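You operate a simulated robot arm through the tools that you are given. There is no shell and no other tool. Be economical: measure what you need, move in short steps, check, and stop when the job is done.

You run a simulated robot arm. Do the job below in one go: nothing can be reset, and whatever is moved stays where it is left.

Task
Stand the stop peg in the blue hole and fold the purple strip to about 60.
Fine: lay the strip against the peg, slide the clamp bar over it before you fold, let the leaf down and leave it clamped.
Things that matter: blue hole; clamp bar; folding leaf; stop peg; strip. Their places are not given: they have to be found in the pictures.

The check looks at the end state, three seconds after you hand in, the way a careful person would. Anything else that was tipped, shoved, dropped, spilled or broken makes it a failure. Flat cloth is picked up by pressing the open fingertips on it (5 to 10 N) and closing them slowly along it; thin cloth reads only 2 to 8 mm in the jaws.

Robot
A 7-joint arm with a two-finger parallel gripper, fixed in place. Base frame: the origin is at the foot of the arm, x ahead of it, y to its left, z up; the work surface is at about z = 0. Lengths are in m, angles in rad, forces in N, time in s.
With the tool pointing down near the work surface it reaches from about 0.24 to 0.62 m from the base axis. Its first joint turns from -1.152 to 1.152 rad. Payload 2.6 kg.
The tool frame sits at the grasp point between the pads (the TCP): z along the fingers, y along the line on which they close. The tips reach 0.03 m beyond it. Largest opening 0.094 m; finger width 0.028, thickness 0.01; the body of the gripper, 0.05 by 0.096 m, starts 0.055 m behind the TCP.
Orientation is that of the tool frame in the base frame, as [roll, pitch, yaw] about the fixed x, y, z axes, in that order (R = Rz(yaw) Ry(pitch) Rx(roll)). With the fingers straight down and closing along the base's y, the tool's x points along the base's -x, its y along +y and its z along -z.

Tools
- The arm moves only by the tool send_rows. Its argument "moves" is a list of rows, each a list of 3 entries, a list of its own where there are three numbers: the shift along the base's x, y, z in m, then the turn, a rotation vector about the base's x, y, z in rad, then the closure, from 0 (fully open) to 1 (shut). In form: [[[dx, dy, dz], [rx, ry, rz], hand], ...]. A call has 1 to 8 rows; each row shifts and turns the commanded pose from where the row before left it. A row lasts 0.2 s, in which the tool goes at most 0.05 m and 0.15 rad; a call with a longer step from one row to the next is refused whole, and so is a gripper value outside its range. A pose out of reach is approached as far as the arm can. The call stops where the force on the tool passes 90 N (or 10 N more than at its start, if that is more) or the arm is blocked; 0.2 s more then pass. Each finger travels about 0.072 m/s and halts on what it meets, pressing with about 34 N; the grip force reading is that of the motor and also rises with nothing between the fingers. The clock runs only during rows and for 0.2 s after the last one: add rows that do not move to give the fingers time. It gives the time, the measured TCP pose, the force on the tool (base axes), the opening and the grip force at its end, in the units of the frame above (readings bear some noise), with the torque about the TCP (base axes, N m) and any sound that the robot's microphone picked up.
- Cameras (640 x 400 px; columns grow to the right, rows downward): "scene" is fixed at [0.0557, 0.4573, 0.5637]; the picture's right is [-0.60, -0.80, 0.00], its down [-0.50, 0.37, -0.78] and it looks along [0.63, -0.47, -0.63] (base axes); focal length 316 px, centre (320, 200). "wrist" rides on the gripper at [0.076, 0.014, -0.102] in the tool frame; the picture's right is [-0.18, 0.98, 0.00], its down [-0.75, -0.14, -0.64] and it looks along [-0.63, -0.12, 0.77] (tool axes); focal length 243 px, centre (320, 200).
- capture(camera): a new picture of that camera. No time passes.
- locate(camera, pixels): for up to 12 pixels [column, row] of the newest picture of that camera ("zoom" is the newest enlarged one), the place [x, y, z] in the base frame of the surface seen there, good to about 0.003 m, but the place of the scene camera against the robot may be out by one fixed shift of up to 0.012 m in any direction. No time passes.
- inspect(camera, box): a new picture of the part [left, top, right, bottom] of that camera's present view, enlarged. No time passes.
- finish_job(): hands the job in; it is judged then, once.

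Work in short steps. Measure before you move; look again where a grasp or a placing could have gone wrong, and mend it. You have 80 turns and 38 pictures in all, those below and enlarged ones among them. Open the gripper and draw the arm clear of the work before you hand the job in, unless the task says otherwise; then end with one line.

The tools are called after "Emit:" as a command line: name --argument value ..., lists and objects as JSON in quotes. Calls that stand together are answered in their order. send_rows: Moves the arm, as the interface text tells. Its arguments: {"type":"object","properties":{"moves":{"type":"array","items":{"type":"array"}}},"required":["moves"]} The other tools are called the same way: capture (camera) takes a picture; locate (camera, pixels) gives the place of the surface under pixels of a picture; inspect (camera, box) takes an enlarged picture of a part of a camera's view; finish_job () hands the job in.

At the start:

```text
t: 0.0
position: [0.3591, 0.2701, 0.3186]
tcp_rot: [3.14, 0.001, -3.14]
force: [-0.8, 0.4, -0.1]
ft_torque: [0.04, 0.05, 0.04]
opening: 0.0941
finger_force: 0.0
```

scene: 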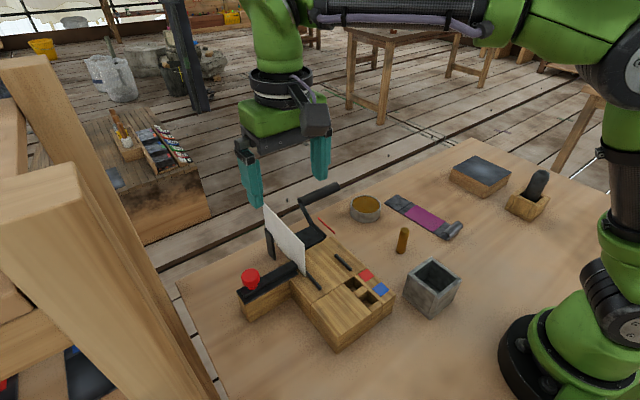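
wrist: 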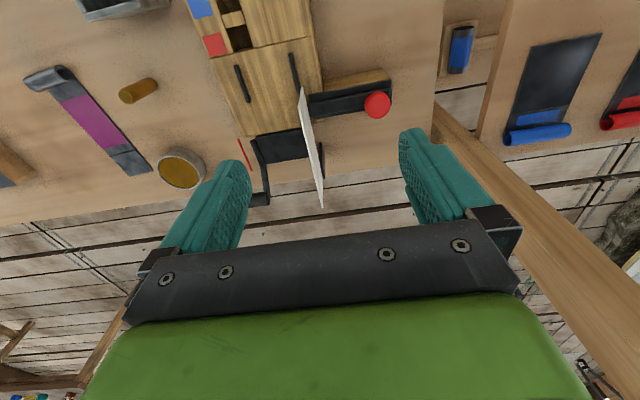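

The scene shows a folding brake near (320,280), a peg at (402,240), and the purple strip at (425,217). I'll enlarge the brake and the strip area.

Emit:
inspect --camera "scene" --box '[230, 170, 410, 360]'

Emit:
inspect --camera "wrist" --box '[160, 0, 420, 220]'

Emit:
inspect --camera "scene" --box '[340, 170, 500, 290]'

```text
2.11 times, centred on (320, 265) of scene
```

zoom: 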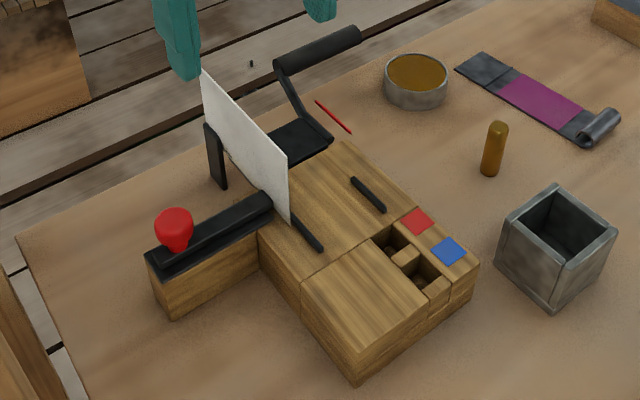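

```text
1.82 times, centred on (290, 110) of wrist
```

zoom: 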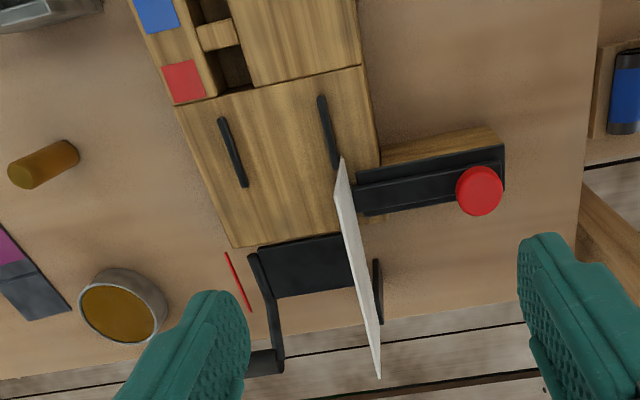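

```text
3.33 times, centred on (420, 230) of scene
```

zoom: 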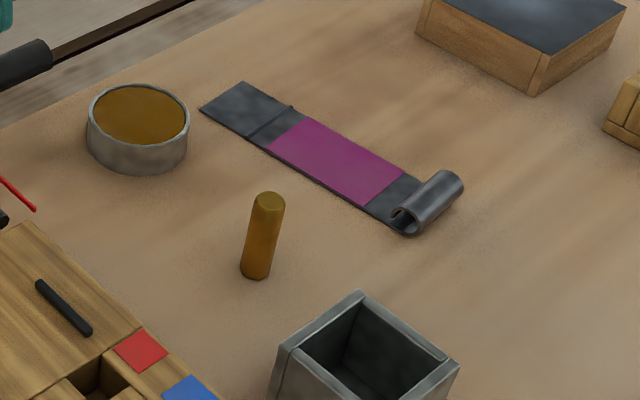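

I'll locate the strip, peg and box points in the newest zoom, and the brake points in the full scene picture.

Emit:
locate --camera "zoom" --pixels '[[205, 108], [243, 84], [247, 137], [290, 107], [270, 150], [303, 120], [364, 203], [402, 175], [398, 228], [440, 190], [268, 200], [257, 272]]'

Emit:
locate --camera "scene" --pixels '[[251, 276], [300, 267], [242, 293], [325, 189], [302, 200], [325, 228], [330, 240], [383, 289], [366, 275], [310, 280], [342, 263], [330, 348]]'

Emit:
locate --camera "wrist" --pixels '[[377, 105], [320, 92], [385, 84], [301, 95], [320, 195], [255, 145], [300, 135], [205, 8], [216, 45], [243, 83], [292, 68], [245, 155]]'

```text
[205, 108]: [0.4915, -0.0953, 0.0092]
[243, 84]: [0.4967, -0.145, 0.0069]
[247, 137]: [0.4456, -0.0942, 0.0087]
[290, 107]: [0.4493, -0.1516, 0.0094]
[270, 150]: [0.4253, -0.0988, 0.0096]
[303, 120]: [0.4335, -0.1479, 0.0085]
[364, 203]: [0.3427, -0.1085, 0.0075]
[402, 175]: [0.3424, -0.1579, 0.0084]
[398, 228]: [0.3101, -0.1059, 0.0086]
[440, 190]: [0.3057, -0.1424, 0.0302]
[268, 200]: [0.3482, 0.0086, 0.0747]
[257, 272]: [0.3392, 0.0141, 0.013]
```

```text
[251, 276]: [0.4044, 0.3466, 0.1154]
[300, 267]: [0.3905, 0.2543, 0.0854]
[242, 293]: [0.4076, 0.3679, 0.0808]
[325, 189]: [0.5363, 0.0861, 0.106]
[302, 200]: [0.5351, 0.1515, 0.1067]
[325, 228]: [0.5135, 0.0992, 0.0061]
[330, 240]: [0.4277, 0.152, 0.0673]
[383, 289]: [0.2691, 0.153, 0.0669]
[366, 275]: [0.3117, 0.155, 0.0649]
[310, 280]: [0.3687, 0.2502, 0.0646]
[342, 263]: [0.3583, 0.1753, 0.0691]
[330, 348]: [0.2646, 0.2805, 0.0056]
```

```text
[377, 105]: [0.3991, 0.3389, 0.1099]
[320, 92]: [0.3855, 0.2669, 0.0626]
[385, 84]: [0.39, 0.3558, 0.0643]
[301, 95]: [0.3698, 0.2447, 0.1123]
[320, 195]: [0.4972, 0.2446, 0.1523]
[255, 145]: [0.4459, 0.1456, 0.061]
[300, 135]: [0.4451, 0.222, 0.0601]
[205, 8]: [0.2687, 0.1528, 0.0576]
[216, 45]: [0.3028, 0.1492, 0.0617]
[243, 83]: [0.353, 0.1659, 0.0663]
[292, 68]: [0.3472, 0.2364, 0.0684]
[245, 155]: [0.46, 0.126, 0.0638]
```

The brake's bed sits around x 0.26–0.45, y 0.15–0.25 and the clamp bar waits at y≈0.35. The white plate is seen only from its back, so I'll swing the wrist camera round to view it from the -y side.

Emit:
send_rows --moves '[[[0, -0.03, 0], [0, 0, 0.14], 0], [[0, -0.03, 0], [0, 0, 0.14], 0], [[0, -0.03, 0], [0, 0, 0.14], 0], [[0, -0.03, 0], [0, 0, 0.14], 0], [[0, -0.03, 0], [0, 0, 0.14], 0], [[0, -0.02, 0], [0, 0, 0.14], 0], [[0, 0, 0], [0, 0, 0.14], 0], [[0, 0, 0], [0, 0, 0.14], 0]]'

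Emit:
capture --camera "wrist"

```text
t: 1.8
position: [0.3588, 0.1019, 0.3178]
tcp_rot: [-3.141, 0.0, -2.021]
force: [-0.1, -0.3, 0.4]
ft_torque: [-0.04, -0.01, 0.02]
opening: 0.0942
finger_force: 0.1
```

```text
32 pictures are left
```

wrist: 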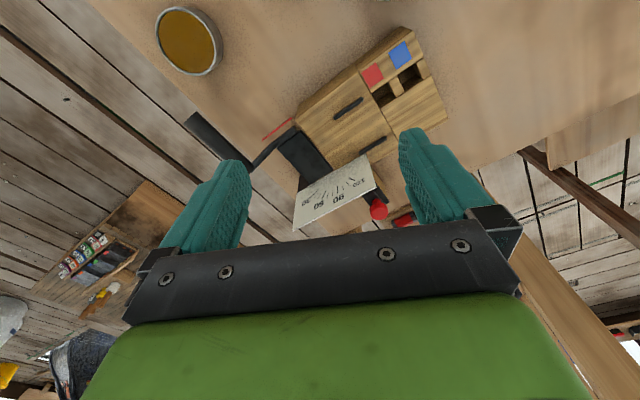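

Emit:
inspect --camera "wrist" --box '[240, 20, 460, 240]'

```text
1.82 times, centred on (350, 130) of wrist
```

zoom: 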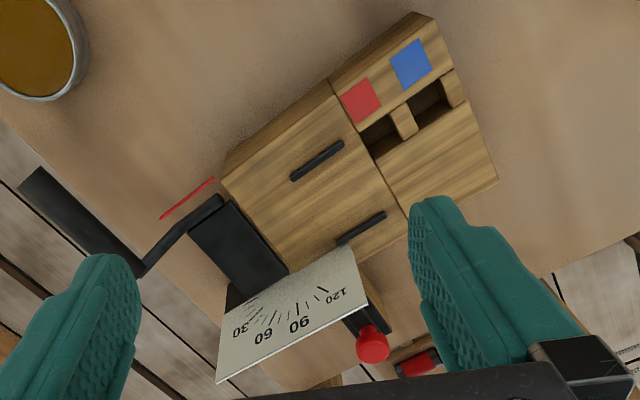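

The dial reads 30/60/90/120 and the red pointer belongs to the leaf. The two square holes sit beside the red and blue marks at (380,130) and (430,97) of the zoom; I'll measure them, the dial and the rails.

Emit:
locate --camera "zoom" --pixels '[[425, 100], [380, 132], [412, 65], [362, 100], [403, 122], [452, 88], [385, 150], [430, 120], [440, 105], [318, 160], [362, 228], [420, 160]]'

Emit:
locate --camera "zoom" --pixels '[[238, 332], [262, 338], [300, 323], [337, 297], [357, 250], [367, 308], [218, 382], [222, 308], [188, 198], [240, 245], [205, 215], [30, 180]]'

Emit:
inspect --camera "wrist" --box '[340, 20, 440, 90]'

```text
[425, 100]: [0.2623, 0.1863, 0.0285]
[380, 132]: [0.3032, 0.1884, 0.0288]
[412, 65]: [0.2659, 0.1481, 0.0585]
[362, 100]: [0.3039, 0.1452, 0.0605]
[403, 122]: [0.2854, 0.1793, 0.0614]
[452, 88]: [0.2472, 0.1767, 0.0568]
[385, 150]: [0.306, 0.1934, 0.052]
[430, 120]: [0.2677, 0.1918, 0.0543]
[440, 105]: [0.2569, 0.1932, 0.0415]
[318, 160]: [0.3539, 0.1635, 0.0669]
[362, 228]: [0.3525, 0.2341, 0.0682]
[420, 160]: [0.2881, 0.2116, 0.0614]
```

```text
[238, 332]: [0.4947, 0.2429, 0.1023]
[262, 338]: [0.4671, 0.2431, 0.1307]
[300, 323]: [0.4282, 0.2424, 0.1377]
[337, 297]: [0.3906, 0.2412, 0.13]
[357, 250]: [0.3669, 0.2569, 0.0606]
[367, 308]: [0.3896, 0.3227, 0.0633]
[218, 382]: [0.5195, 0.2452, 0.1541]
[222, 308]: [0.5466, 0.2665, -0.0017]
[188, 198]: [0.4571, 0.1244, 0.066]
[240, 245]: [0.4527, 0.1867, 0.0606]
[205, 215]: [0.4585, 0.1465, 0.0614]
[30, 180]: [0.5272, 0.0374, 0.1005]
```

```text
5.71 times, centred on (390, 55) of wrist
```

zoom: 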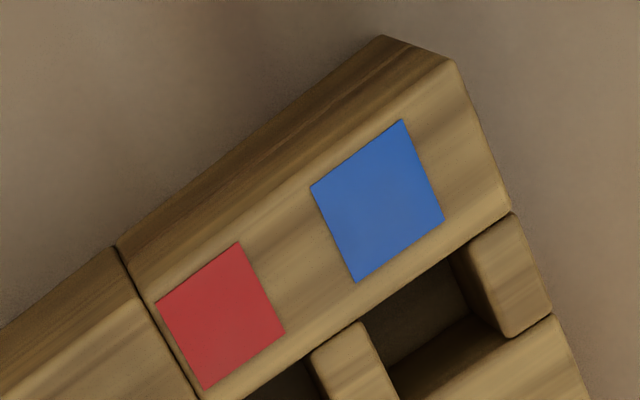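

I'll measure the blue hole's rim corners from this zoom.

Emit:
locate --camera "zoom" --pixels '[[445, 255], [360, 318], [380, 335], [470, 290], [505, 338], [515, 220], [420, 380], [320, 360], [550, 318], [400, 395], [275, 385], [420, 310]]'

```text
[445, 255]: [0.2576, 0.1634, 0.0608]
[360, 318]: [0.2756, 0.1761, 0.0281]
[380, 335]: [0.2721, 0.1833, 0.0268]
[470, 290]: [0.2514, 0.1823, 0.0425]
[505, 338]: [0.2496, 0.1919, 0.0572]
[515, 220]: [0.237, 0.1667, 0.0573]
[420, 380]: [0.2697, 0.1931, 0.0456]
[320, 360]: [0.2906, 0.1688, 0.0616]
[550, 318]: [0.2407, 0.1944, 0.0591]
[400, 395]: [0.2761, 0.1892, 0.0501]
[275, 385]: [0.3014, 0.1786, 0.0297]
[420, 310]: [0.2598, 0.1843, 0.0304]
```

Blue hole centre ≈ (0.266, 0.179), bed top ≈ 0.06, hole floor ≈ 0.028. Now I turn back and move toward the peg and strip for a closer look.

Emit:
send_rows --moves '[[[-0.01, -0.025, -0.01], [0, 0, -0.14], 0], [[-0.01, -0.025, -0.01], [0, 0, -0.14], 0], [[-0.01, -0.025, -0.01], [0, 0, -0.14], 0], [[-0.01, -0.025, -0.01], [0, 0, -0.14], 0], [[0, -0.025, -0.01], [0, 0, -0.14], 0], [[0, -0.02, -0.01], [0, 0, -0.14], 0], [[0, -0.015, -0.01], [0, 0, -0.14], 0], [[0, 0, 0], [0, 0, -0.14], 0]]'

Emit:
inspect --camera "wrist" --box '[140, 0, 500, 225]'

```text
t: 3.6
position: [0.3199, -0.0597, 0.2471]
tcp_rot: [-3.14, 0.0, 3.14]
force: [0.1, -0.5, 0.5]
ft_torque: [0.02, 0.03, -0.01]
opening: 0.0941
finger_force: 0.0
```

```text
1.78 times, centred on (320, 112) of wrist
```

zoom: 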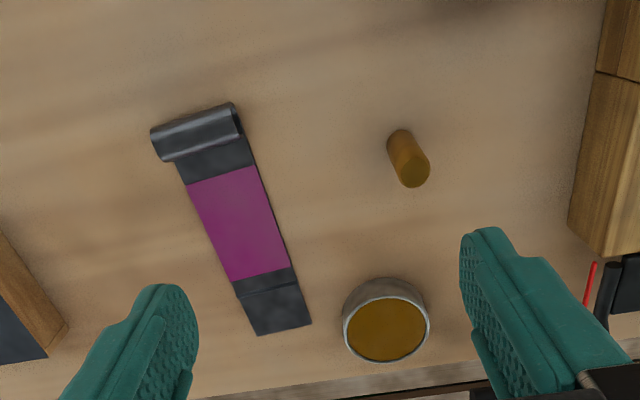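

Emit:
locate --camera "zoom" --pixels '[[412, 178], [400, 132], [388, 145], [420, 160], [157, 150], [240, 135], [232, 105], [185, 182], [256, 166], [257, 335], [311, 322], [239, 297]]'

Emit:
locate --camera "zoom" --pixels '[[295, 282], [229, 281], [290, 265], [198, 130], [195, 150], [200, 115], [152, 130], [175, 162], [247, 165], [215, 172], [240, 220], [275, 315]]'

Emit:
inspect --camera "wrist" --box '[210, 45, 320, 125]'

```text
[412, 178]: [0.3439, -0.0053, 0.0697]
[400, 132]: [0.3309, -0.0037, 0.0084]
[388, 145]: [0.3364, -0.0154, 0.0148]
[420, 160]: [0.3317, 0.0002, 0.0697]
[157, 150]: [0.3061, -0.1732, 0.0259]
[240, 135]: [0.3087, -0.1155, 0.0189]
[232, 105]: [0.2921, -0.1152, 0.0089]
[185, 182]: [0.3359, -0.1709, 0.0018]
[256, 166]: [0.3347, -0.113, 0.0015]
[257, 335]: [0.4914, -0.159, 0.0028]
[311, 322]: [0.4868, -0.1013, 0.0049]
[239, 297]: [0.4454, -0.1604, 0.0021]
```

```text
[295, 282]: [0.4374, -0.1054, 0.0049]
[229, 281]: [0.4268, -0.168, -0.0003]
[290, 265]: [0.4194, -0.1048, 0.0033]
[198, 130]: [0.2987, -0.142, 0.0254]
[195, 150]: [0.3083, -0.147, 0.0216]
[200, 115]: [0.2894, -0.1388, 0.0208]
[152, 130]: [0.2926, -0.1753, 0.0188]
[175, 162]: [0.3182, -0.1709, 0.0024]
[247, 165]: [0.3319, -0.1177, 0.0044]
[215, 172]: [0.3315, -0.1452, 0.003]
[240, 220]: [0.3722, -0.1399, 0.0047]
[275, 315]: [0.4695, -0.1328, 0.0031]
```

```text
5.00 times, centred on (265, 85) of wrist
```

zoom: 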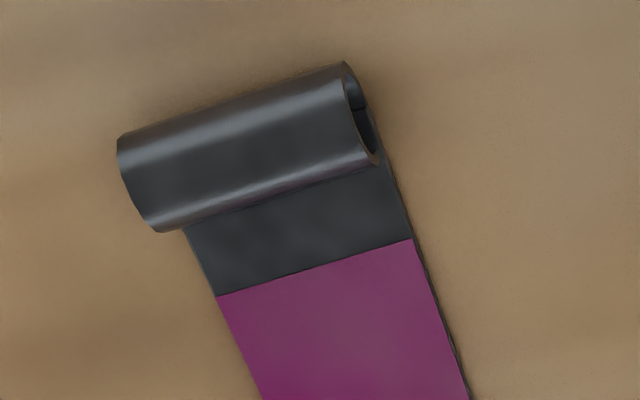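

The peg top is near (0.340, -0.001, 0.067), standing; the strip has its rolled end at x≈0.29 and its crease about 0.155 from it. I'll go above the peg and descend with open fingers.

Emit:
send_rows --moves '[[[0.01, 0.03, -0.02], [0, 0, 0], 0], [[0.01, 0.028, -0.03], [0, 0, 0], 0], [[0, 0, -0.04], [0, 0, 0], 0], [[0, 0, -0.04], [0, 0, 0], 0], [[0, 0, -0.03], [0, 0, 0], 0], [[0, 0, -0.015], [0, 0, 0], 0], [[0, 0, 0], [0, 0, 0], 0]]'

Emit:
capture --camera "wrist"

```text
t: 5.2
position: [0.3389, -0.0002, 0.0727]
tcp_rot: [-3.142, 0.001, -3.14]
force: [0.3, -0.9, -0.1]
ft_torque: [0.01, -0.01, -0.02]
opening: 0.0941
finger_force: 0.1
```

```text
27 pictures are left
```

wrist: 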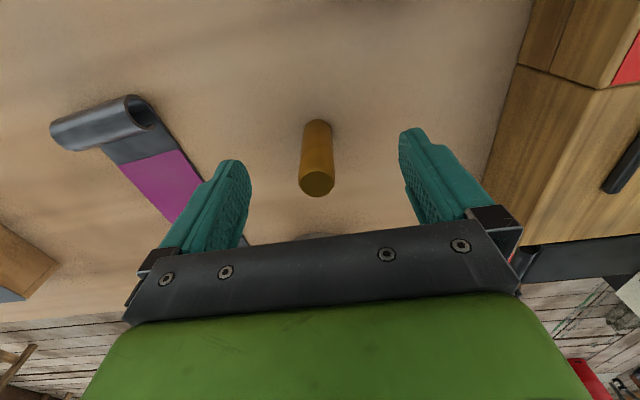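

The peg is between the fingers at about (317,155); I'll check its x and y precisely here.

Emit:
locate --camera "wrist" --pixels '[[317, 183], [317, 172], [317, 194], [302, 182], [331, 182], [319, 150], [306, 140], [332, 140], [320, 122]]'

```text
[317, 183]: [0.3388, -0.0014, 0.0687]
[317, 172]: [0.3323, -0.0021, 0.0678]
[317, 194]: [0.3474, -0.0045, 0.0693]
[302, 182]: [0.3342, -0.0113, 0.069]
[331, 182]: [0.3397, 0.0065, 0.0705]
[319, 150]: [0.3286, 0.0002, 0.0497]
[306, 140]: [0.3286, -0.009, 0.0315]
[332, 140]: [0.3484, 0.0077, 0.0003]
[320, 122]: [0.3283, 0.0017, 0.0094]
```

Peg centred at (0.339, -0.002), height ≈0.069, diameter ≈0.017. I lower 4 mm and close.

Emit:
send_rows --moves '[[[0, -0.001, -0.004], [0, 0, 0], 0], [[0, 0, 0], [0, 0, 0], 0.5], [[0, 0, 0], [0, 0, 0], 0.8], [[0, 0, 0], [0, 0, 0], 1], [[0, 0, 0], [0, 0, 0], 1], [[0, 0, 0], [0, 0, 0], 1]]'

```text
t: 6.6
position: [0.3396, -0.0015, 0.0688]
tcp_rot: [-3.141, 0.0, -3.14]
force: [0.2, 0.8, 0.9]
ft_torque: [0.11, 0.01, -0.02]
opening: 0.0201
finger_force: 33.6
```

Gripped (opening 20 mm). Lift and carry above the blue hole.

Emit:
send_rows --moves '[[[0, 0, 0.04], [0, 0, 0], 1], [[0, 0, 0.045], [0, 0, 0], 1], [[-0.015, 0.035, 0.02], [0, 0, 0], 1], [[-0.015, 0.04, 0], [0, 0, 0], 1], [[-0.015, 0.04, 0], [0, 0, 0], 1], [[-0.015, 0.04, 0], [0, 0, 0], 1], [[-0.0136, 0.0255, 0], [0, 0, 0], 1], [[0, 0, -0.02], [0, 0, 0], 1]]'

Emit:
capture --camera "wrist"

Emit:
inspect --camera "scene" --box '[300, 200, 440, 360]'

```text
t: 8.4
position: [0.2667, 0.1784, 0.155]
tcp_rot: [-3.141, 0.0, 3.141]
force: [-0.1, -0.6, -2.0]
ft_torque: [0.02, -0.01, -0.01]
opening: 0.0201
finger_force: 33.6
```

```text
26 pictures are left
```

wrist: 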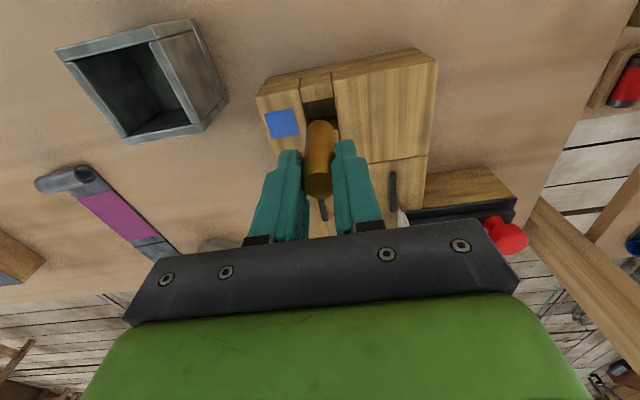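

```text
2.50 times, centred on (370, 280) of scene
```

zoom: 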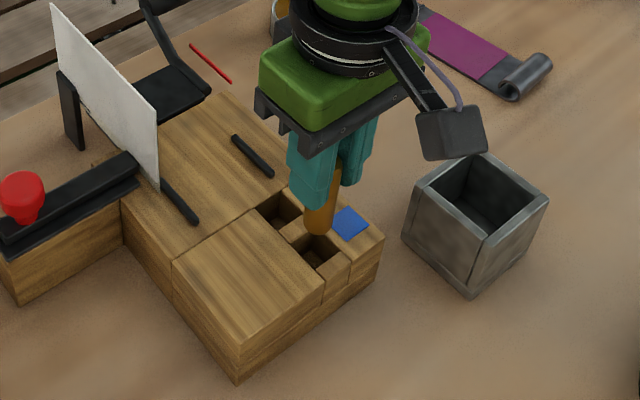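

The hole is visible at about (318,108) in the wrist view; I'll measure its edges again.

Emit:
locate --camera "wrist" --pixels '[[301, 101], [331, 96], [302, 97], [328, 93], [335, 105], [337, 118], [299, 110], [302, 120], [281, 122], [316, 85], [345, 105], [318, 108]]'

Emit:
locate --camera "zoom" --pixels '[[278, 208], [295, 222], [288, 232], [345, 255], [320, 273], [350, 224], [296, 242], [272, 193], [258, 210], [305, 215], [325, 290], [315, 262]]'

```text
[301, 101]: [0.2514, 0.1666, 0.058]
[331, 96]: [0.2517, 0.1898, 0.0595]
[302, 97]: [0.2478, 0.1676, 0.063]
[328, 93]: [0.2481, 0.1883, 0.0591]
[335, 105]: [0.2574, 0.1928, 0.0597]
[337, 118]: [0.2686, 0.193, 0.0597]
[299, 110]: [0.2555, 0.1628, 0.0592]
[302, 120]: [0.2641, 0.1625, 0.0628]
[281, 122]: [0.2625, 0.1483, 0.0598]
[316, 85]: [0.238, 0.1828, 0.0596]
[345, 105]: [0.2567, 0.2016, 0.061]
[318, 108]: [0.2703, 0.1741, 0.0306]
```

```text
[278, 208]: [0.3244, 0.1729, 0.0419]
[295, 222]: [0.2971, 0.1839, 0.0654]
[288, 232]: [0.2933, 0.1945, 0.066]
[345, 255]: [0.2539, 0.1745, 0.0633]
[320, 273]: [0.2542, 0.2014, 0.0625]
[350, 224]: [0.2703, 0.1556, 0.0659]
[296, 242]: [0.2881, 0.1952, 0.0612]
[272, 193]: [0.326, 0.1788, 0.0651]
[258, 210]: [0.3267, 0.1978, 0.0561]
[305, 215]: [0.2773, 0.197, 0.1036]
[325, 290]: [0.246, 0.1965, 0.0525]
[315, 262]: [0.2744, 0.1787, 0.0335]
```

Hole spans x 0.252–0.280, y 0.166–0.192, so (0.266, 0.179) is right. Lower the peg.

Emit:
send_rows --moves '[[[0, 0, -0.015], [0, 0, 0], 1], [[0, 0, -0.015], [0, 0, 0], 1], [[0, 0, -0.01], [0, 0, 0], 1], [[0, 0, -0.008], [0, 0, 0], 1], [[0, 0, -0.004], [0, 0, 0], 1], [[0, 0, 0], [0, 0, 0], 1]]'

Emit:
inspect --camera "scene" --box '[310, 210, 430, 350]'

```text
t: 9.8
position: [0.2668, 0.1775, 0.1014]
tcp_rot: [3.14, -0.001, -3.142]
force: [-1.2, -0.5, -1.9]
ft_torque: [0.04, 0.0, -0.03]
opening: 0.0202
finger_force: 33.5
```

```text
2.86 times, centred on (370, 280) of scene
```

zoom: 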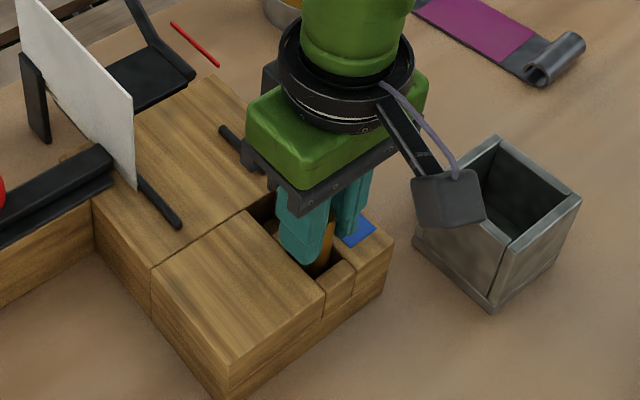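

The peg has entered the hole without contact force. Lower until it bottoms.

Emit:
send_rows --moves '[[[0, 0, -0.002], [0, 0, 0], 1], [[0, 0, -0.002], [0, 0, 0], 1], [[0, 0, 0], [0, 0, 0], 1]]'

```text
t: 10.6
position: [0.2671, 0.1785, 0.1001]
tcp_rot: [3.139, 0.004, 3.141]
force: [-1.6, -6.7, 26.2]
ft_torque: [-0.52, 0.08, -0.01]
opening: 0.0202
finger_force: 33.8
```

Bottomed (26 N). Ease off, release and rise.

Emit:
send_rows --moves '[[[0, 0, 0.003], [0, 0, 0], 1], [[0, 0, 0], [0, 0, 0], 0.6], [[0, 0, 0], [0, 0, 0], 0.4], [[0, 0, 0], [0, 0, 0], 0.4], [[0, 0, 0.04], [0, 0, 0], 0.4], [[0, 0, 0.045], [0, 0, 0], 0.4], [[0, -0.045, 0.02], [0, 0, 0], 0.4], [[0, -0.045, 0], [0, 0, 0], 0.4]]'

Emit:
inspect --camera "scene" --box '[230, 170, 410, 350]'

```text
t: 12.4
position: [0.2656, 0.0882, 0.2059]
tcp_rot: [3.141, 0.0, 3.141]
force: [0.9, -0.4, -0.2]
ft_torque: [0.02, 0.0, 0.0]
opening: 0.0563
finger_force: 0.0
```

```text
2.22 times, centred on (320, 260) of scene
```

zoom: 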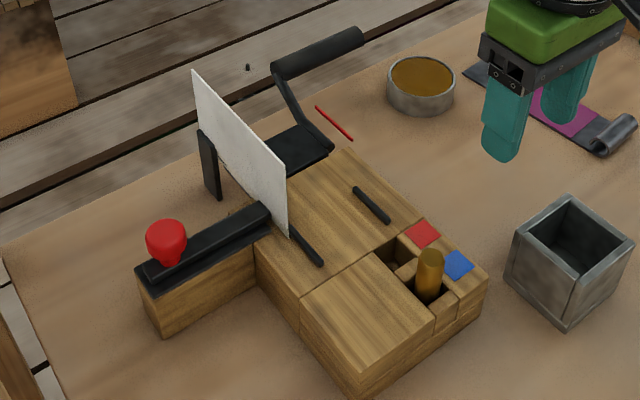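

The peg stands in the blue hole. The dial labels fit a hinge at x≈0.428, z≈0.064, so the strip's crease (≈0.155 from its roll) lands there with the roll against the blue peg. I'll turn the tool to close along the strip's axis and move above the roll.

Emit:
send_rows --moves '[[[0.004, -0.03, 0], [0, 0, 0.15], 0.4], [[0.004, -0.03, 0], [0, 0, 0.15], 0.4], [[0.004, -0.03, 0], [0, 0, 0.15], 0.4], [[0.004, -0.03, 0], [0, 0, 0.15], 0.4], [[0.004, -0.03, -0.01], [0, 0, 0.15], 0.4], [[0.004, -0.03, -0.01], [0, 0, 0.15], 0.4], [[0.004, -0.02, -0.01], [0, 0, 0.15], 0.4], [[0.004, -0.02, -0.01], [0, 0, 0.15], 0.4]]'

Emit:
send_rows --moves '[[[0, 0, -0.02], [0, 0, 0.15], 0.4], [[0, 0, -0.02], [0, 0, 0.15], 0.4], [[0, 0, -0.02], [0, 0, 0.145], 0.4], [[0, 0, 0], [0, 0, 0], 0.4]]'

Emit:
capture --camera "wrist"

```text
t: 14.2
position: [0.2979, -0.1329, 0.1671]
tcp_rot: [3.141, -0.001, -1.942]
force: [-0.1, 0.2, 0.7]
ft_torque: [-0.02, 0.01, -0.03]
opening: 0.0564
finger_force: 0.1
```

```text
t: 15.2
position: [0.298, -0.132, 0.1059]
tcp_rot: [3.141, -0.002, -1.495]
force: [-0.5, 0.0, -0.1]
ft_torque: [0.02, 0.0, -0.01]
opening: 0.0564
finger_force: 0.0
```

```text
22 pictures are left
```

wrist: 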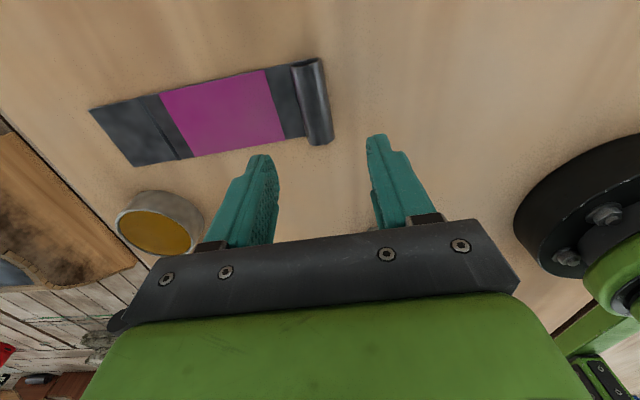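

The roll is at about (312,103); measuring it and the strip corners from this view.

Emit:
locate --camera "wrist" --pixels '[[292, 66], [303, 62], [321, 60], [308, 140], [320, 142], [332, 140], [312, 100], [300, 100], [326, 100], [160, 97], [190, 157], [90, 110]]'

Emit:
locate --camera "wrist" --pixels '[[138, 100], [178, 160], [135, 166], [284, 138], [265, 70], [150, 128], [296, 100], [330, 120], [150, 100]]'

```text
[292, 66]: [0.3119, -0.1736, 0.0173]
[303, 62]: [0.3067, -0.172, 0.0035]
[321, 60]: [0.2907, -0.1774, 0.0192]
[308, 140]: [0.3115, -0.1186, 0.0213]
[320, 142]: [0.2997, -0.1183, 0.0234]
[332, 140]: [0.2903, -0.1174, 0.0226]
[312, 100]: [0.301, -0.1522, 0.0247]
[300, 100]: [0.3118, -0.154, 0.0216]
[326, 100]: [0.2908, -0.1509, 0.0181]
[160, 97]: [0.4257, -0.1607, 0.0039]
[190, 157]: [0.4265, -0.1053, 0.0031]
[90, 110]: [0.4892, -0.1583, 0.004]
```

```text
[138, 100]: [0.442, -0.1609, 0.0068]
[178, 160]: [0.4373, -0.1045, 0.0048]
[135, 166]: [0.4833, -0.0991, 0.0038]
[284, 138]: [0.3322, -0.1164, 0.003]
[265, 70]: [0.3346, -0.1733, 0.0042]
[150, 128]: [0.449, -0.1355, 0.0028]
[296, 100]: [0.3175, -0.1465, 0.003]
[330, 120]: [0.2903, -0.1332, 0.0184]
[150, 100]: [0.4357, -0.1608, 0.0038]
```

Roll centre ≈(0.301, -0.146), width 0.055, height 0.025. Descend straddling it and close slowly.

Emit:
send_rows --moves '[[[0.0025, 0, -0.03], [0, 0, 0], 0.4], [[0, 0, -0.025], [0, 0, 0], 0.4], [[0, 0, -0.013], [0, 0, 0], 0.4], [[0, 0, 0], [0, 0, 0], 0.5], [[0, 0, 0], [0, 0, 0], 0.6], [[0, 0, 0], [0, 0, 0], 0.7], [[0, 0, 0], [0, 0, 0], 0.8], [[0, 0, 0], [0, 0, 0], 0.85]]'

Emit:
capture --camera "wrist"

```text
t: 17.0
position: [0.3013, -0.1305, 0.0378]
tcp_rot: [-3.141, 0.001, -1.498]
force: [-0.3, -0.1, -0.7]
ft_torque: [-0.02, 0.03, 0.04]
opening: 0.0236
finger_force: 34.5
```

```text
21 pictures are left
```

wrist: 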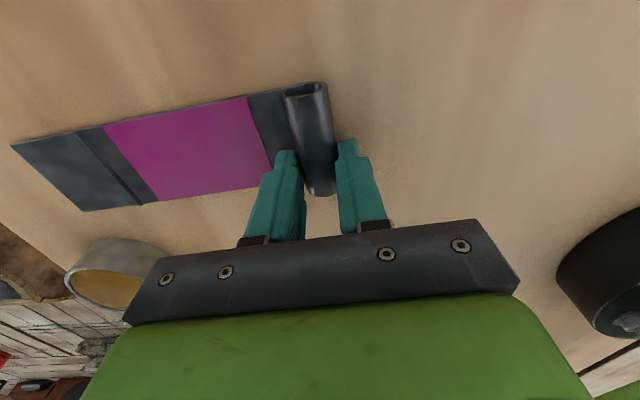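

Held (opening 23.6 mm, matches the roll). Lift straight up and check.

Emit:
send_rows --moves '[[[0, 0, 0.02], [0, 0, 0], 1], [[0, 0, 0.04], [0, 0, 0], 1], [[0, 0, 0.045], [0, 0, 0], 1], [[0, 0, 0.045], [0, 0, 0], 1], [[0, 0, 0], [0, 0, 0], 1]]'

Emit:
capture --camera "scene"

```text
t: 18.2
position: [0.3011, -0.1333, 0.189]
tcp_rot: [3.142, -0.001, -1.498]
force: [0.0, -0.1, -0.7]
ft_torque: [0.0, -0.02, -0.01]
opening: 0.0
finger_force: 33.1
```

```text
20 pictures are left
```

scene: 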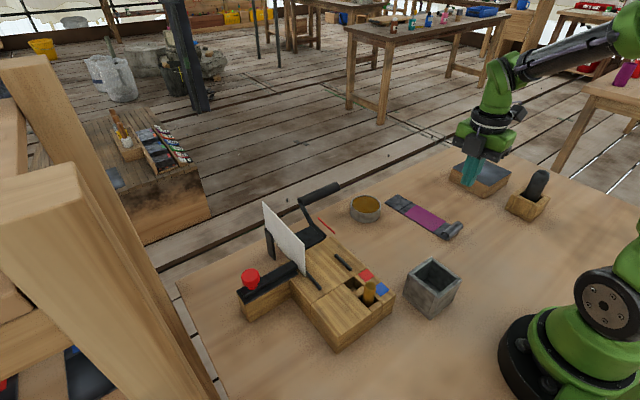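

The roll slipped out of the tips (grip was too high). The strip seems to be in the same place; I'll go down again further, until light contact.

Emit:
send_rows --moves '[[[0, 0, -0.045], [0, 0, 0], 0.4], [[0, 0, -0.045], [0, 0, 0], 0.4], [[0, 0, -0.045], [0, 0, 0], 0.4], [[0, 0, -0.015], [0, 0, 0], 0.4], [[0, 0, -0.004], [0, 0, 0], 0.4], [[0, 0, 0], [0, 0, 0], 0.4]]'

Emit:
capture --camera "wrist"

```text
t: 19.6
position: [0.3002, -0.1316, 0.0345]
tcp_rot: [-3.141, 0.001, -1.498]
force: [0.0, 0.4, 1.0]
ft_torque: [-0.02, 0.0, 0.02]
opening: 0.0562
finger_force: 0.0
```

```text
19 pictures are left
```

wrist: 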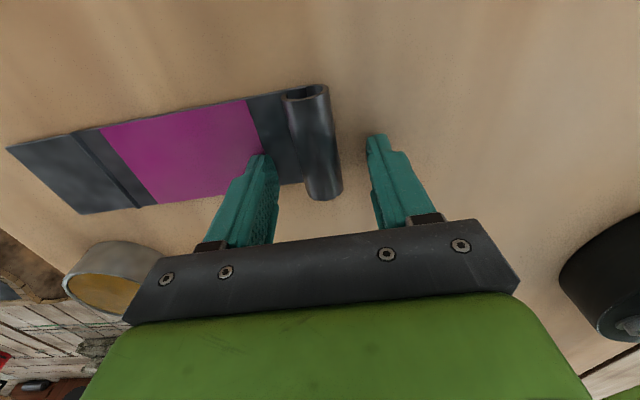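

The roll is still between the fingers. Lower 2 mm more, close fully, then lift just a little.

Emit:
send_rows --moves '[[[0, 0, -0.0025], [0, 0, 0], 0.4], [[0, 0, 0], [0, 0, 0], 0.6], [[0, 0, 0], [0, 0, 0], 0.75], [[0, 0, 0], [0, 0, 0], 0.85], [[0, 0, 0], [0, 0, 0], 0.85]]'

Emit:
send_rows --moves '[[[0, 0, 0.008], [0, 0, 0], 0.85], [[0, 0, 0.01], [0, 0, 0], 0.85], [[0, 0, 0.01], [0, 0, 0], 0.85], [[0, 0, 0.01], [0, 0, 0], 0.85]]'

```text
t: 20.8
position: [0.3021, -0.1336, 0.0342]
tcp_rot: [-3.138, -0.001, -1.498]
force: [-1.3, 1.8, 44.0]
ft_torque: [0.25, -0.72, -0.11]
opening: 0.0361
finger_force: 18.5
```

```text
t: 21.8
position: [0.3, -0.1311, 0.0701]
tcp_rot: [3.139, 0.0, -1.498]
force: [0.6, 0.0, -2.3]
ft_torque: [0.01, 0.2, -0.01]
opening: 0.0236
finger_force: 34.3
```

Now the load reads -2.3 N with opening 23.6 mm: the strip is lifted. Continue up gently and look.

Emit:
send_rows --moves '[[[0, 0, 0.02], [0, 0, 0], 0.85], [[0, 0, 0.025], [0, 0, 0], 0.85], [[0, 0, 0.025], [0, 0, 0], 0.85], [[0, 0, 0.025], [0, 0, 0], 0.85], [[0, 0, 0.01], [0, 0, 0], 0.85], [[0, 0, 0], [0, 0, 0], 0.85]]'

Emit:
capture --camera "wrist"

```text
t: 23.2
position: [0.3004, -0.1313, 0.1748]
tcp_rot: [-3.14, -0.001, -1.498]
force: [0.0, -0.2, -2.7]
ft_torque: [-0.01, 0.18, -0.02]
opening: 0.0234
finger_force: 34.4
```

```text
18 pictures are left
```

wrist: 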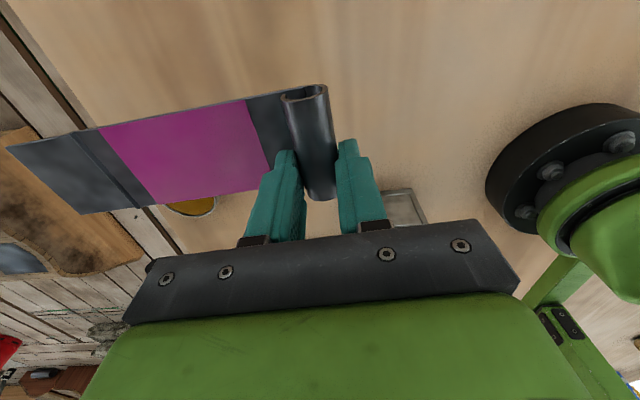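

The strip hangs level from the gripper. Measure its pose relative to the TCP.

Emit:
locate --camera "wrist" --pixels '[[8, 147], [80, 213], [72, 134], [135, 208], [246, 99], [268, 165], [284, 94], [328, 90], [306, 90], [308, 196], [334, 196], [328, 140]]'

```text
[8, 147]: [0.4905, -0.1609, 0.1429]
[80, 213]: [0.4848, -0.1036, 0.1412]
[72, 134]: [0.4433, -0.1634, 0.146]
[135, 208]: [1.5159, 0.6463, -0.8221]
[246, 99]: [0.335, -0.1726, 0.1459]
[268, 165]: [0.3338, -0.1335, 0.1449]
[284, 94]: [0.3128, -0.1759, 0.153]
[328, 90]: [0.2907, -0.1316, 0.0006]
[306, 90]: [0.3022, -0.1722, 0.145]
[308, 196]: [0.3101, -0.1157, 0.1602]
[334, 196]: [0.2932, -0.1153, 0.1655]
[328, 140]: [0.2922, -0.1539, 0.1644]
```

Strip lies 0.033 below the TCP, yaw ≈0.075, centreline 0.0145 to the -y side of the TCP. I rotate it straight, lift a bit and carry it part way, then look at the rails.

Emit:
send_rows --moves '[[[0, 0.02, 0.02], [0, 0, -0.033], 0.85], [[0, 0.035, 0.01], [0, 0, -0.033], 0.85], [[0, 0.04, 0], [0, 0, 0], 0.85], [[0, 0.04, 0], [0, 0, 0], 0.85], [[0, 0.04, 0], [0, 0, 0], 0.85], [[0, 0.04, 0], [0, 0, 0], 0.85], [[0, 0.04, 0], [0, 0, 0], 0.85], [[0, 0.02, 0], [0, 0, 0], 0.85]]'

Emit:
capture --camera "wrist"

```text
t: 25.0
position: [0.3001, 0.143, 0.2034]
tcp_rot: [3.141, 0.0, -1.565]
force: [-0.2, -0.9, -2.7]
ft_torque: [0.06, 0.19, -0.03]
opening: 0.0233
finger_force: 34.2
```

```text
17 pictures are left
```

wrist: 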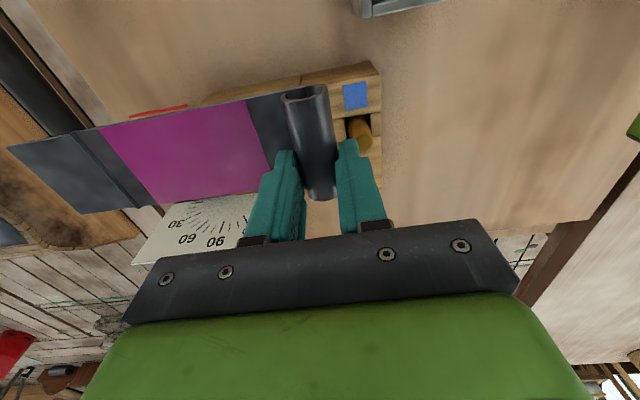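

I'll measure strip edges, peg and the visible block edge in this picture.

Emit:
locate --camera "wrist" --pixels '[[9, 148], [72, 134], [246, 99], [83, 213], [205, 98], [296, 78], [376, 64], [357, 98], [352, 130], [368, 128], [360, 145], [284, 95]]'

Emit:
inspect --camera "scene" --box '[230, 150, 410, 350]'

```text
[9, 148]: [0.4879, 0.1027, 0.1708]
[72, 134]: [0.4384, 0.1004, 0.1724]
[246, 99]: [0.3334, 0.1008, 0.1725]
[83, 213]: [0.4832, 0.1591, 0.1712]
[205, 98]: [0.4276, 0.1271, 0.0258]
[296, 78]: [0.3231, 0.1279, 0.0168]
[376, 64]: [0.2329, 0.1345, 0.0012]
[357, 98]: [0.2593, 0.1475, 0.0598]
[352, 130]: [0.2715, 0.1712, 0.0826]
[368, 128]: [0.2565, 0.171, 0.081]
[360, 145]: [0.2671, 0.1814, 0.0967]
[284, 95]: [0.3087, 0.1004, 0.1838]
```

```text
2.00 times, centred on (320, 250) of scene
```

zoom: 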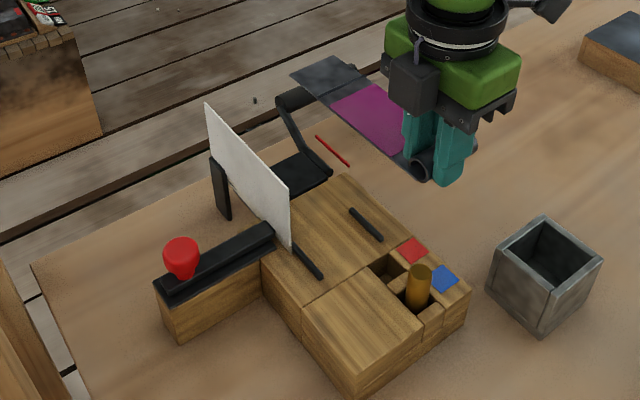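

Strip yaw ≈0, aligned with the block. I'll measure rails in this zoom along with known reference points (blue mark) to correct the scene shift.

Emit:
locate --camera "zoom" --pixels '[[353, 211], [380, 238], [362, 225], [370, 224], [294, 248], [320, 274], [305, 264], [309, 258], [445, 278], [263, 262], [345, 175], [181, 245]]'

```text
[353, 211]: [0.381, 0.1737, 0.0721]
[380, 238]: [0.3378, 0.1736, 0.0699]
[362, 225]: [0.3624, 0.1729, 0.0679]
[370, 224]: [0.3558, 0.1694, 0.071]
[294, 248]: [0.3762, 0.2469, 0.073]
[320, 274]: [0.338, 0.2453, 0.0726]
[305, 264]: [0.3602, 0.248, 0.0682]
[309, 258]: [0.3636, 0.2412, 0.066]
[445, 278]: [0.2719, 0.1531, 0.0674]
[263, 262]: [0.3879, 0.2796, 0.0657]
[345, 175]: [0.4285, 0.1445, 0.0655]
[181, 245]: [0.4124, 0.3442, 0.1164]
```

Rails' mid-line is y≈0.2005, so TCP y≈0.214. Move over, then lower in steps to just above the bed.

Emit:
send_rows --moves '[[[-0.002, 0.035, 0], [0, 0, 0], 0.85], [[-0.002, 0.036, 0], [0, 0, 0], 0.85], [[0, 0, -0.03], [0, 0, 0], 0.85], [[0, 0, -0.03], [0, 0, 0], 0.85], [[0, 0, -0.02], [0, 0, 0], 0.85], [[0, 0, -0.01], [0, 0, 0], 0.85], [[0, 0, 0], [0, 0, 0], 0.85]]'

Emit:
capture --camera "wrist"

Emit:
inspect --camera "scene" --box '[240, 170, 420, 340]'

```text
t: 26.6
position: [0.2973, 0.2138, 0.1134]
tcp_rot: [-3.141, 0.0, -1.565]
force: [-0.4, -0.6, -3.6]
ft_torque: [0.04, 0.16, -0.02]
opening: 0.0236
finger_force: 33.8
```

```text
15 pictures are left
```

wrist: 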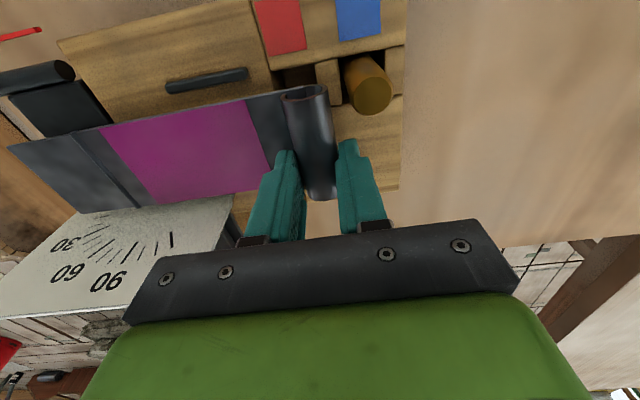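

```text
2.35 times, centred on (330, 255) of scene
```

zoom: 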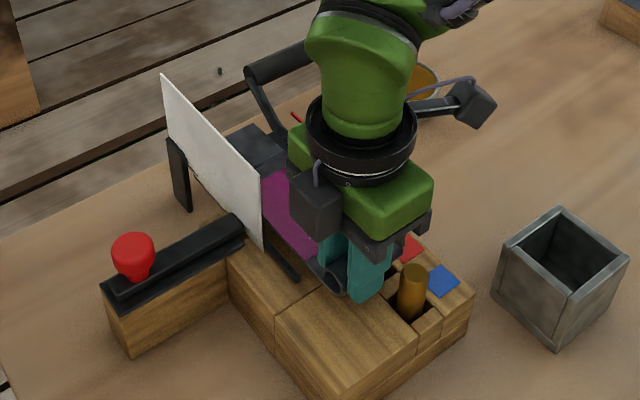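

Check the strip's edge against the near rail, and the roll against the peg.

Emit:
locate --camera "wrist" --pixels '[[200, 108], [120, 126], [170, 86], [245, 74], [205, 81], [205, 88], [9, 148], [85, 211], [368, 103], [350, 85], [284, 95], [74, 135]]'

```text
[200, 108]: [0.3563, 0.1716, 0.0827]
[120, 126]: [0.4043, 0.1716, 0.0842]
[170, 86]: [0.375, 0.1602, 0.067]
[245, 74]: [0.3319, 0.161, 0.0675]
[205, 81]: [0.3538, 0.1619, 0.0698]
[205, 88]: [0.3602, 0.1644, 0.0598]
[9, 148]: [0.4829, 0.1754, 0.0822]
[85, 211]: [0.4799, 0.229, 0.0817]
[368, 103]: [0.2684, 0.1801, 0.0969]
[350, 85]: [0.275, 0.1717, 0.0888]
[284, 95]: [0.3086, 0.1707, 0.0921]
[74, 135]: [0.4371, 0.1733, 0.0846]
```

Strip sits inside the rails (edges 0.1716–0.228, rail faces ≈0.165 and 0.231). Lower onto the bed until light contact.

Emit:
send_rows --moves '[[[0, -0.001, -0.01], [0, 0, -0.01], 0.85], [[0, 0, -0.006], [0, 0, 0], 0.85], [[0, 0, -0.003], [0, 0, 0], 0.85], [[0, 0, 0], [0, 0, 0], 0.85]]'

```text
t: 27.6
position: [0.2969, 0.2125, 0.0947]
tcp_rot: [-3.141, 0.001, -1.572]
force: [0.6, 1.1, -1.7]
ft_torque: [0.07, 0.16, 0.03]
opening: 0.0236
finger_force: 34.1
```

Emit:
send_rows --moves '[[[0, 0, -0.0015], [0, 0, 0], 0.85], [[0, 0, -0.001], [0, 0, 0], 0.85], [[0, 0, 0], [0, 0, 0], 0.85]]'

```text
t: 28.4
position: [0.2959, 0.2123, 0.0936]
tcp_rot: [-3.141, 0.002, -1.574]
force: [-5.6, -5.9, 23.5]
ft_torque: [0.27, 0.19, 0.02]
opening: 0.0235
finger_force: 34.1
```

The strip is on the bed (23 N). Ease up 1 mm and slide it toward the peg in small steps, watching the force.

Emit:
send_rows --moves '[[[0, 0, 0.0015], [0, 0, 0], 0.85], [[-0.003, 0, 0], [0, 0, 0], 0.85], [[-0.003, 0, 0], [0, 0, 0], 0.85], [[-0.002, 0, 0], [0, 0, 0], 0.85], [[0, 0, 0], [0, 0, 0], 0.85]]'

```text
t: 29.6
position: [0.2876, 0.2132, 0.0945]
tcp_rot: [3.139, 0.001, -1.574]
force: [0.0, 0.2, -2.6]
ft_torque: [0.0, 0.19, -0.01]
opening: 0.0236
finger_force: 33.5
```

Emit:
send_rows --moves '[[[-0.0015, 0, 0], [0, 0, 0], 0.85], [[-0.001, 0, 0], [0, 0, 0], 0.85], [[0, 0, 0], [0, 0, 0], 0.85]]'

Emit:
capture --camera "wrist"

```text
t: 30.4
position: [0.285, 0.2132, 0.0945]
tcp_rot: [3.14, 0.001, -1.572]
force: [0.7, -0.6, -2.5]
ft_torque: [0.02, 0.17, 0.02]
opening: 0.0234
finger_force: 33.6
```

```text
13 pictures are left
```

wrist: 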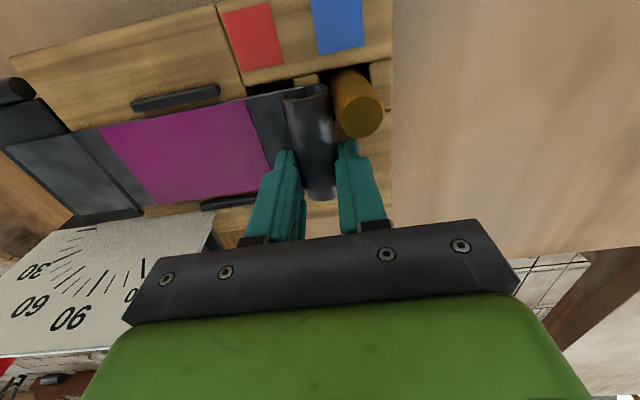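

The roll at (330,110) nearly touches the peg at (337,95). Continue in small steps until contact.

Emit:
send_rows --moves '[[[-0.0015, 0, 0], [0, 0, 0], 0.85], [[-0.0015, 0, 0], [0, 0, 0], 0.85], [[0, 0, 0], [0, 0, 0], 0.85]]'

```text
t: 31.2
position: [0.2838, 0.2138, 0.0957]
tcp_rot: [-3.137, 0.001, -1.573]
force: [11.4, 0.6, -3.0]
ft_torque: [0.09, -0.21, 0.43]
opening: 0.0237
finger_force: 34.2
```

Contact with the peg (11 N). Ease slightly, set the strip down and open the fingers gently.

Emit:
send_rows --moves '[[[0.001, 0, -0.001], [0, 0, 0], 0.85], [[0, 0, -0.0015], [0, 0, 0], 0.85], [[0, 0, 0], [0, 0, 0], 0.7], [[0, 0, 0], [0, 0, 0], 0.6], [[0, 0, 0], [0, 0, 0], 0.5], [[0, 0, 0], [0, 0, 0], 0.5]]'

Emit:
capture --camera "wrist"

```text
t: 32.6
position: [0.2834, 0.2158, 0.0948]
tcp_rot: [-3.137, 0.005, -1.571]
force: [-12.5, 5.3, 45.7]
ft_torque: [-0.04, -0.67, -0.16]
opening: 0.0392
finger_force: 0.1
```

```text
12 pictures are left
```

wrist: 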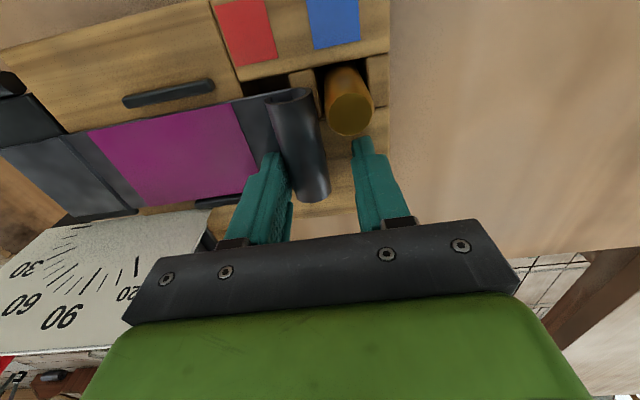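

The front finger presses the strip (45 N) and may have dragged it forward slightly. Rise 4 mm to unload and open a bit more.

Emit:
send_rows --moves '[[[0, 0, 0.003], [0, 0, 0], 0.5], [[0, 0, 0.003], [0, 0, 0], 0.5], [[0, 0, 0], [0, 0, 0], 0.5]]'

Emit:
inspect --camera "wrist" --box '[180, 40, 420, 220]'

```text
t: 33.4
position: [0.2841, 0.2119, 0.0972]
tcp_rot: [3.141, -0.002, -1.574]
force: [0.4, -0.1, -0.2]
ft_torque: [-0.01, 0.01, -0.01]
opening: 0.0469
finger_force: 0.1
```

```text
2.22 times, centred on (300, 130) of wrist
```

zoom: 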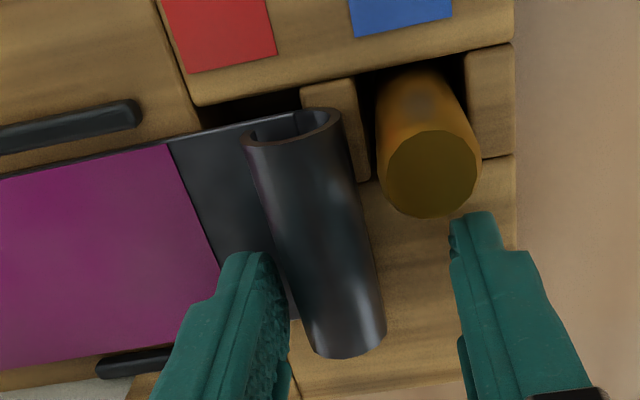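

There's a gap of a few mm between roll and peg. Front finger is in front of the roll at (270,270), so I push -x with the open hand until the roll touches the peg.

Emit:
locate --camera "zoom" --pixels '[[350, 170], [375, 270], [300, 200], [380, 175], [430, 170], [470, 150], [300, 125], [255, 180], [20, 170], [280, 300]]'

Emit:
send_rows --moves '[[[-0.003, 0, -0.001], [0, 0, 0], 0.5], [[-0.003, 0, 0], [0, 0, 0], 0.5], [[-0.003, 0, 0], [0, 0, 0], 0.5], [[0, 0, 0], [0, 0, 0], 0.5]]'

```text
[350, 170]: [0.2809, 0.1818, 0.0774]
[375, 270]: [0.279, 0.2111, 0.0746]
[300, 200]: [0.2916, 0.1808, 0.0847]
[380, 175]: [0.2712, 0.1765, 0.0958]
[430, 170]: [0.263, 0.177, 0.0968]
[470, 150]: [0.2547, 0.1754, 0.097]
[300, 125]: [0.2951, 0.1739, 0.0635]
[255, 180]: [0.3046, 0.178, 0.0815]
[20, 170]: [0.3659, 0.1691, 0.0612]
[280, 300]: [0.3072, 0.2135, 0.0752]
```

```text
t: 34.4
position: [0.2752, 0.2135, 0.0969]
tcp_rot: [3.141, 0.0, -1.572]
force: [0.7, 0.3, 0.2]
ft_torque: [0.02, 0.01, -0.02]
opening: 0.0477
finger_force: 1.0
```

Emit:
send_rows --moves '[[[-0.0015, 0, 0], [0, 0, 0], 0.5], [[-0.0015, 0, 0], [0, 0, 0], 0.5], [[0, 0, 0], [0, 0, 0], 0.5]]'

Emit:
inspect --camera "wrist" --box '[180, 40, 420, 220]'

```text
t: 35.2
position: [0.2721, 0.2123, 0.097]
tcp_rot: [3.141, 0.0, -1.572]
force: [2.6, -0.7, 0.5]
ft_torque: [0.0, -0.06, 0.03]
opening: 0.0489
finger_force: 1.4
```

```text
2.22 times, centred on (300, 130) of wrist
```

zoom: 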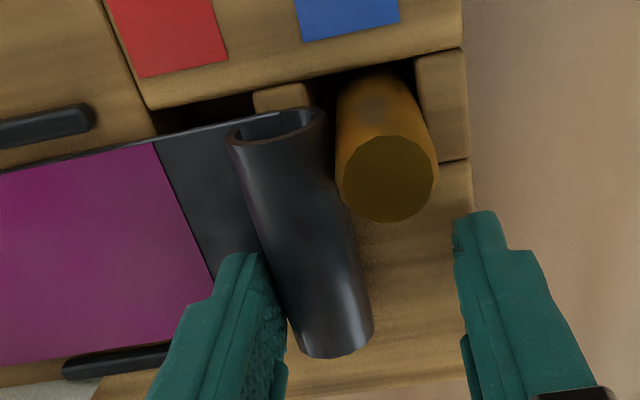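

Roll now appears to touch the peg (force 2.6 N versus 0.7 N while sliding). One more millimetre to confirm, then retreat upward.

Emit:
send_rows --moves '[[[-0.0015, 0, 0], [0, 0, 0], 0.5], [[0, 0, 0], [0, 0, 0], 0.5]]'

```text
t: 35.8
position: [0.2721, 0.2131, 0.0967]
tcp_rot: [-3.139, -0.001, -1.573]
force: [5.3, 0.1, -1.6]
ft_torque: [0.06, -0.09, 0.1]
opening: 0.0502
finger_force: 2.1
```

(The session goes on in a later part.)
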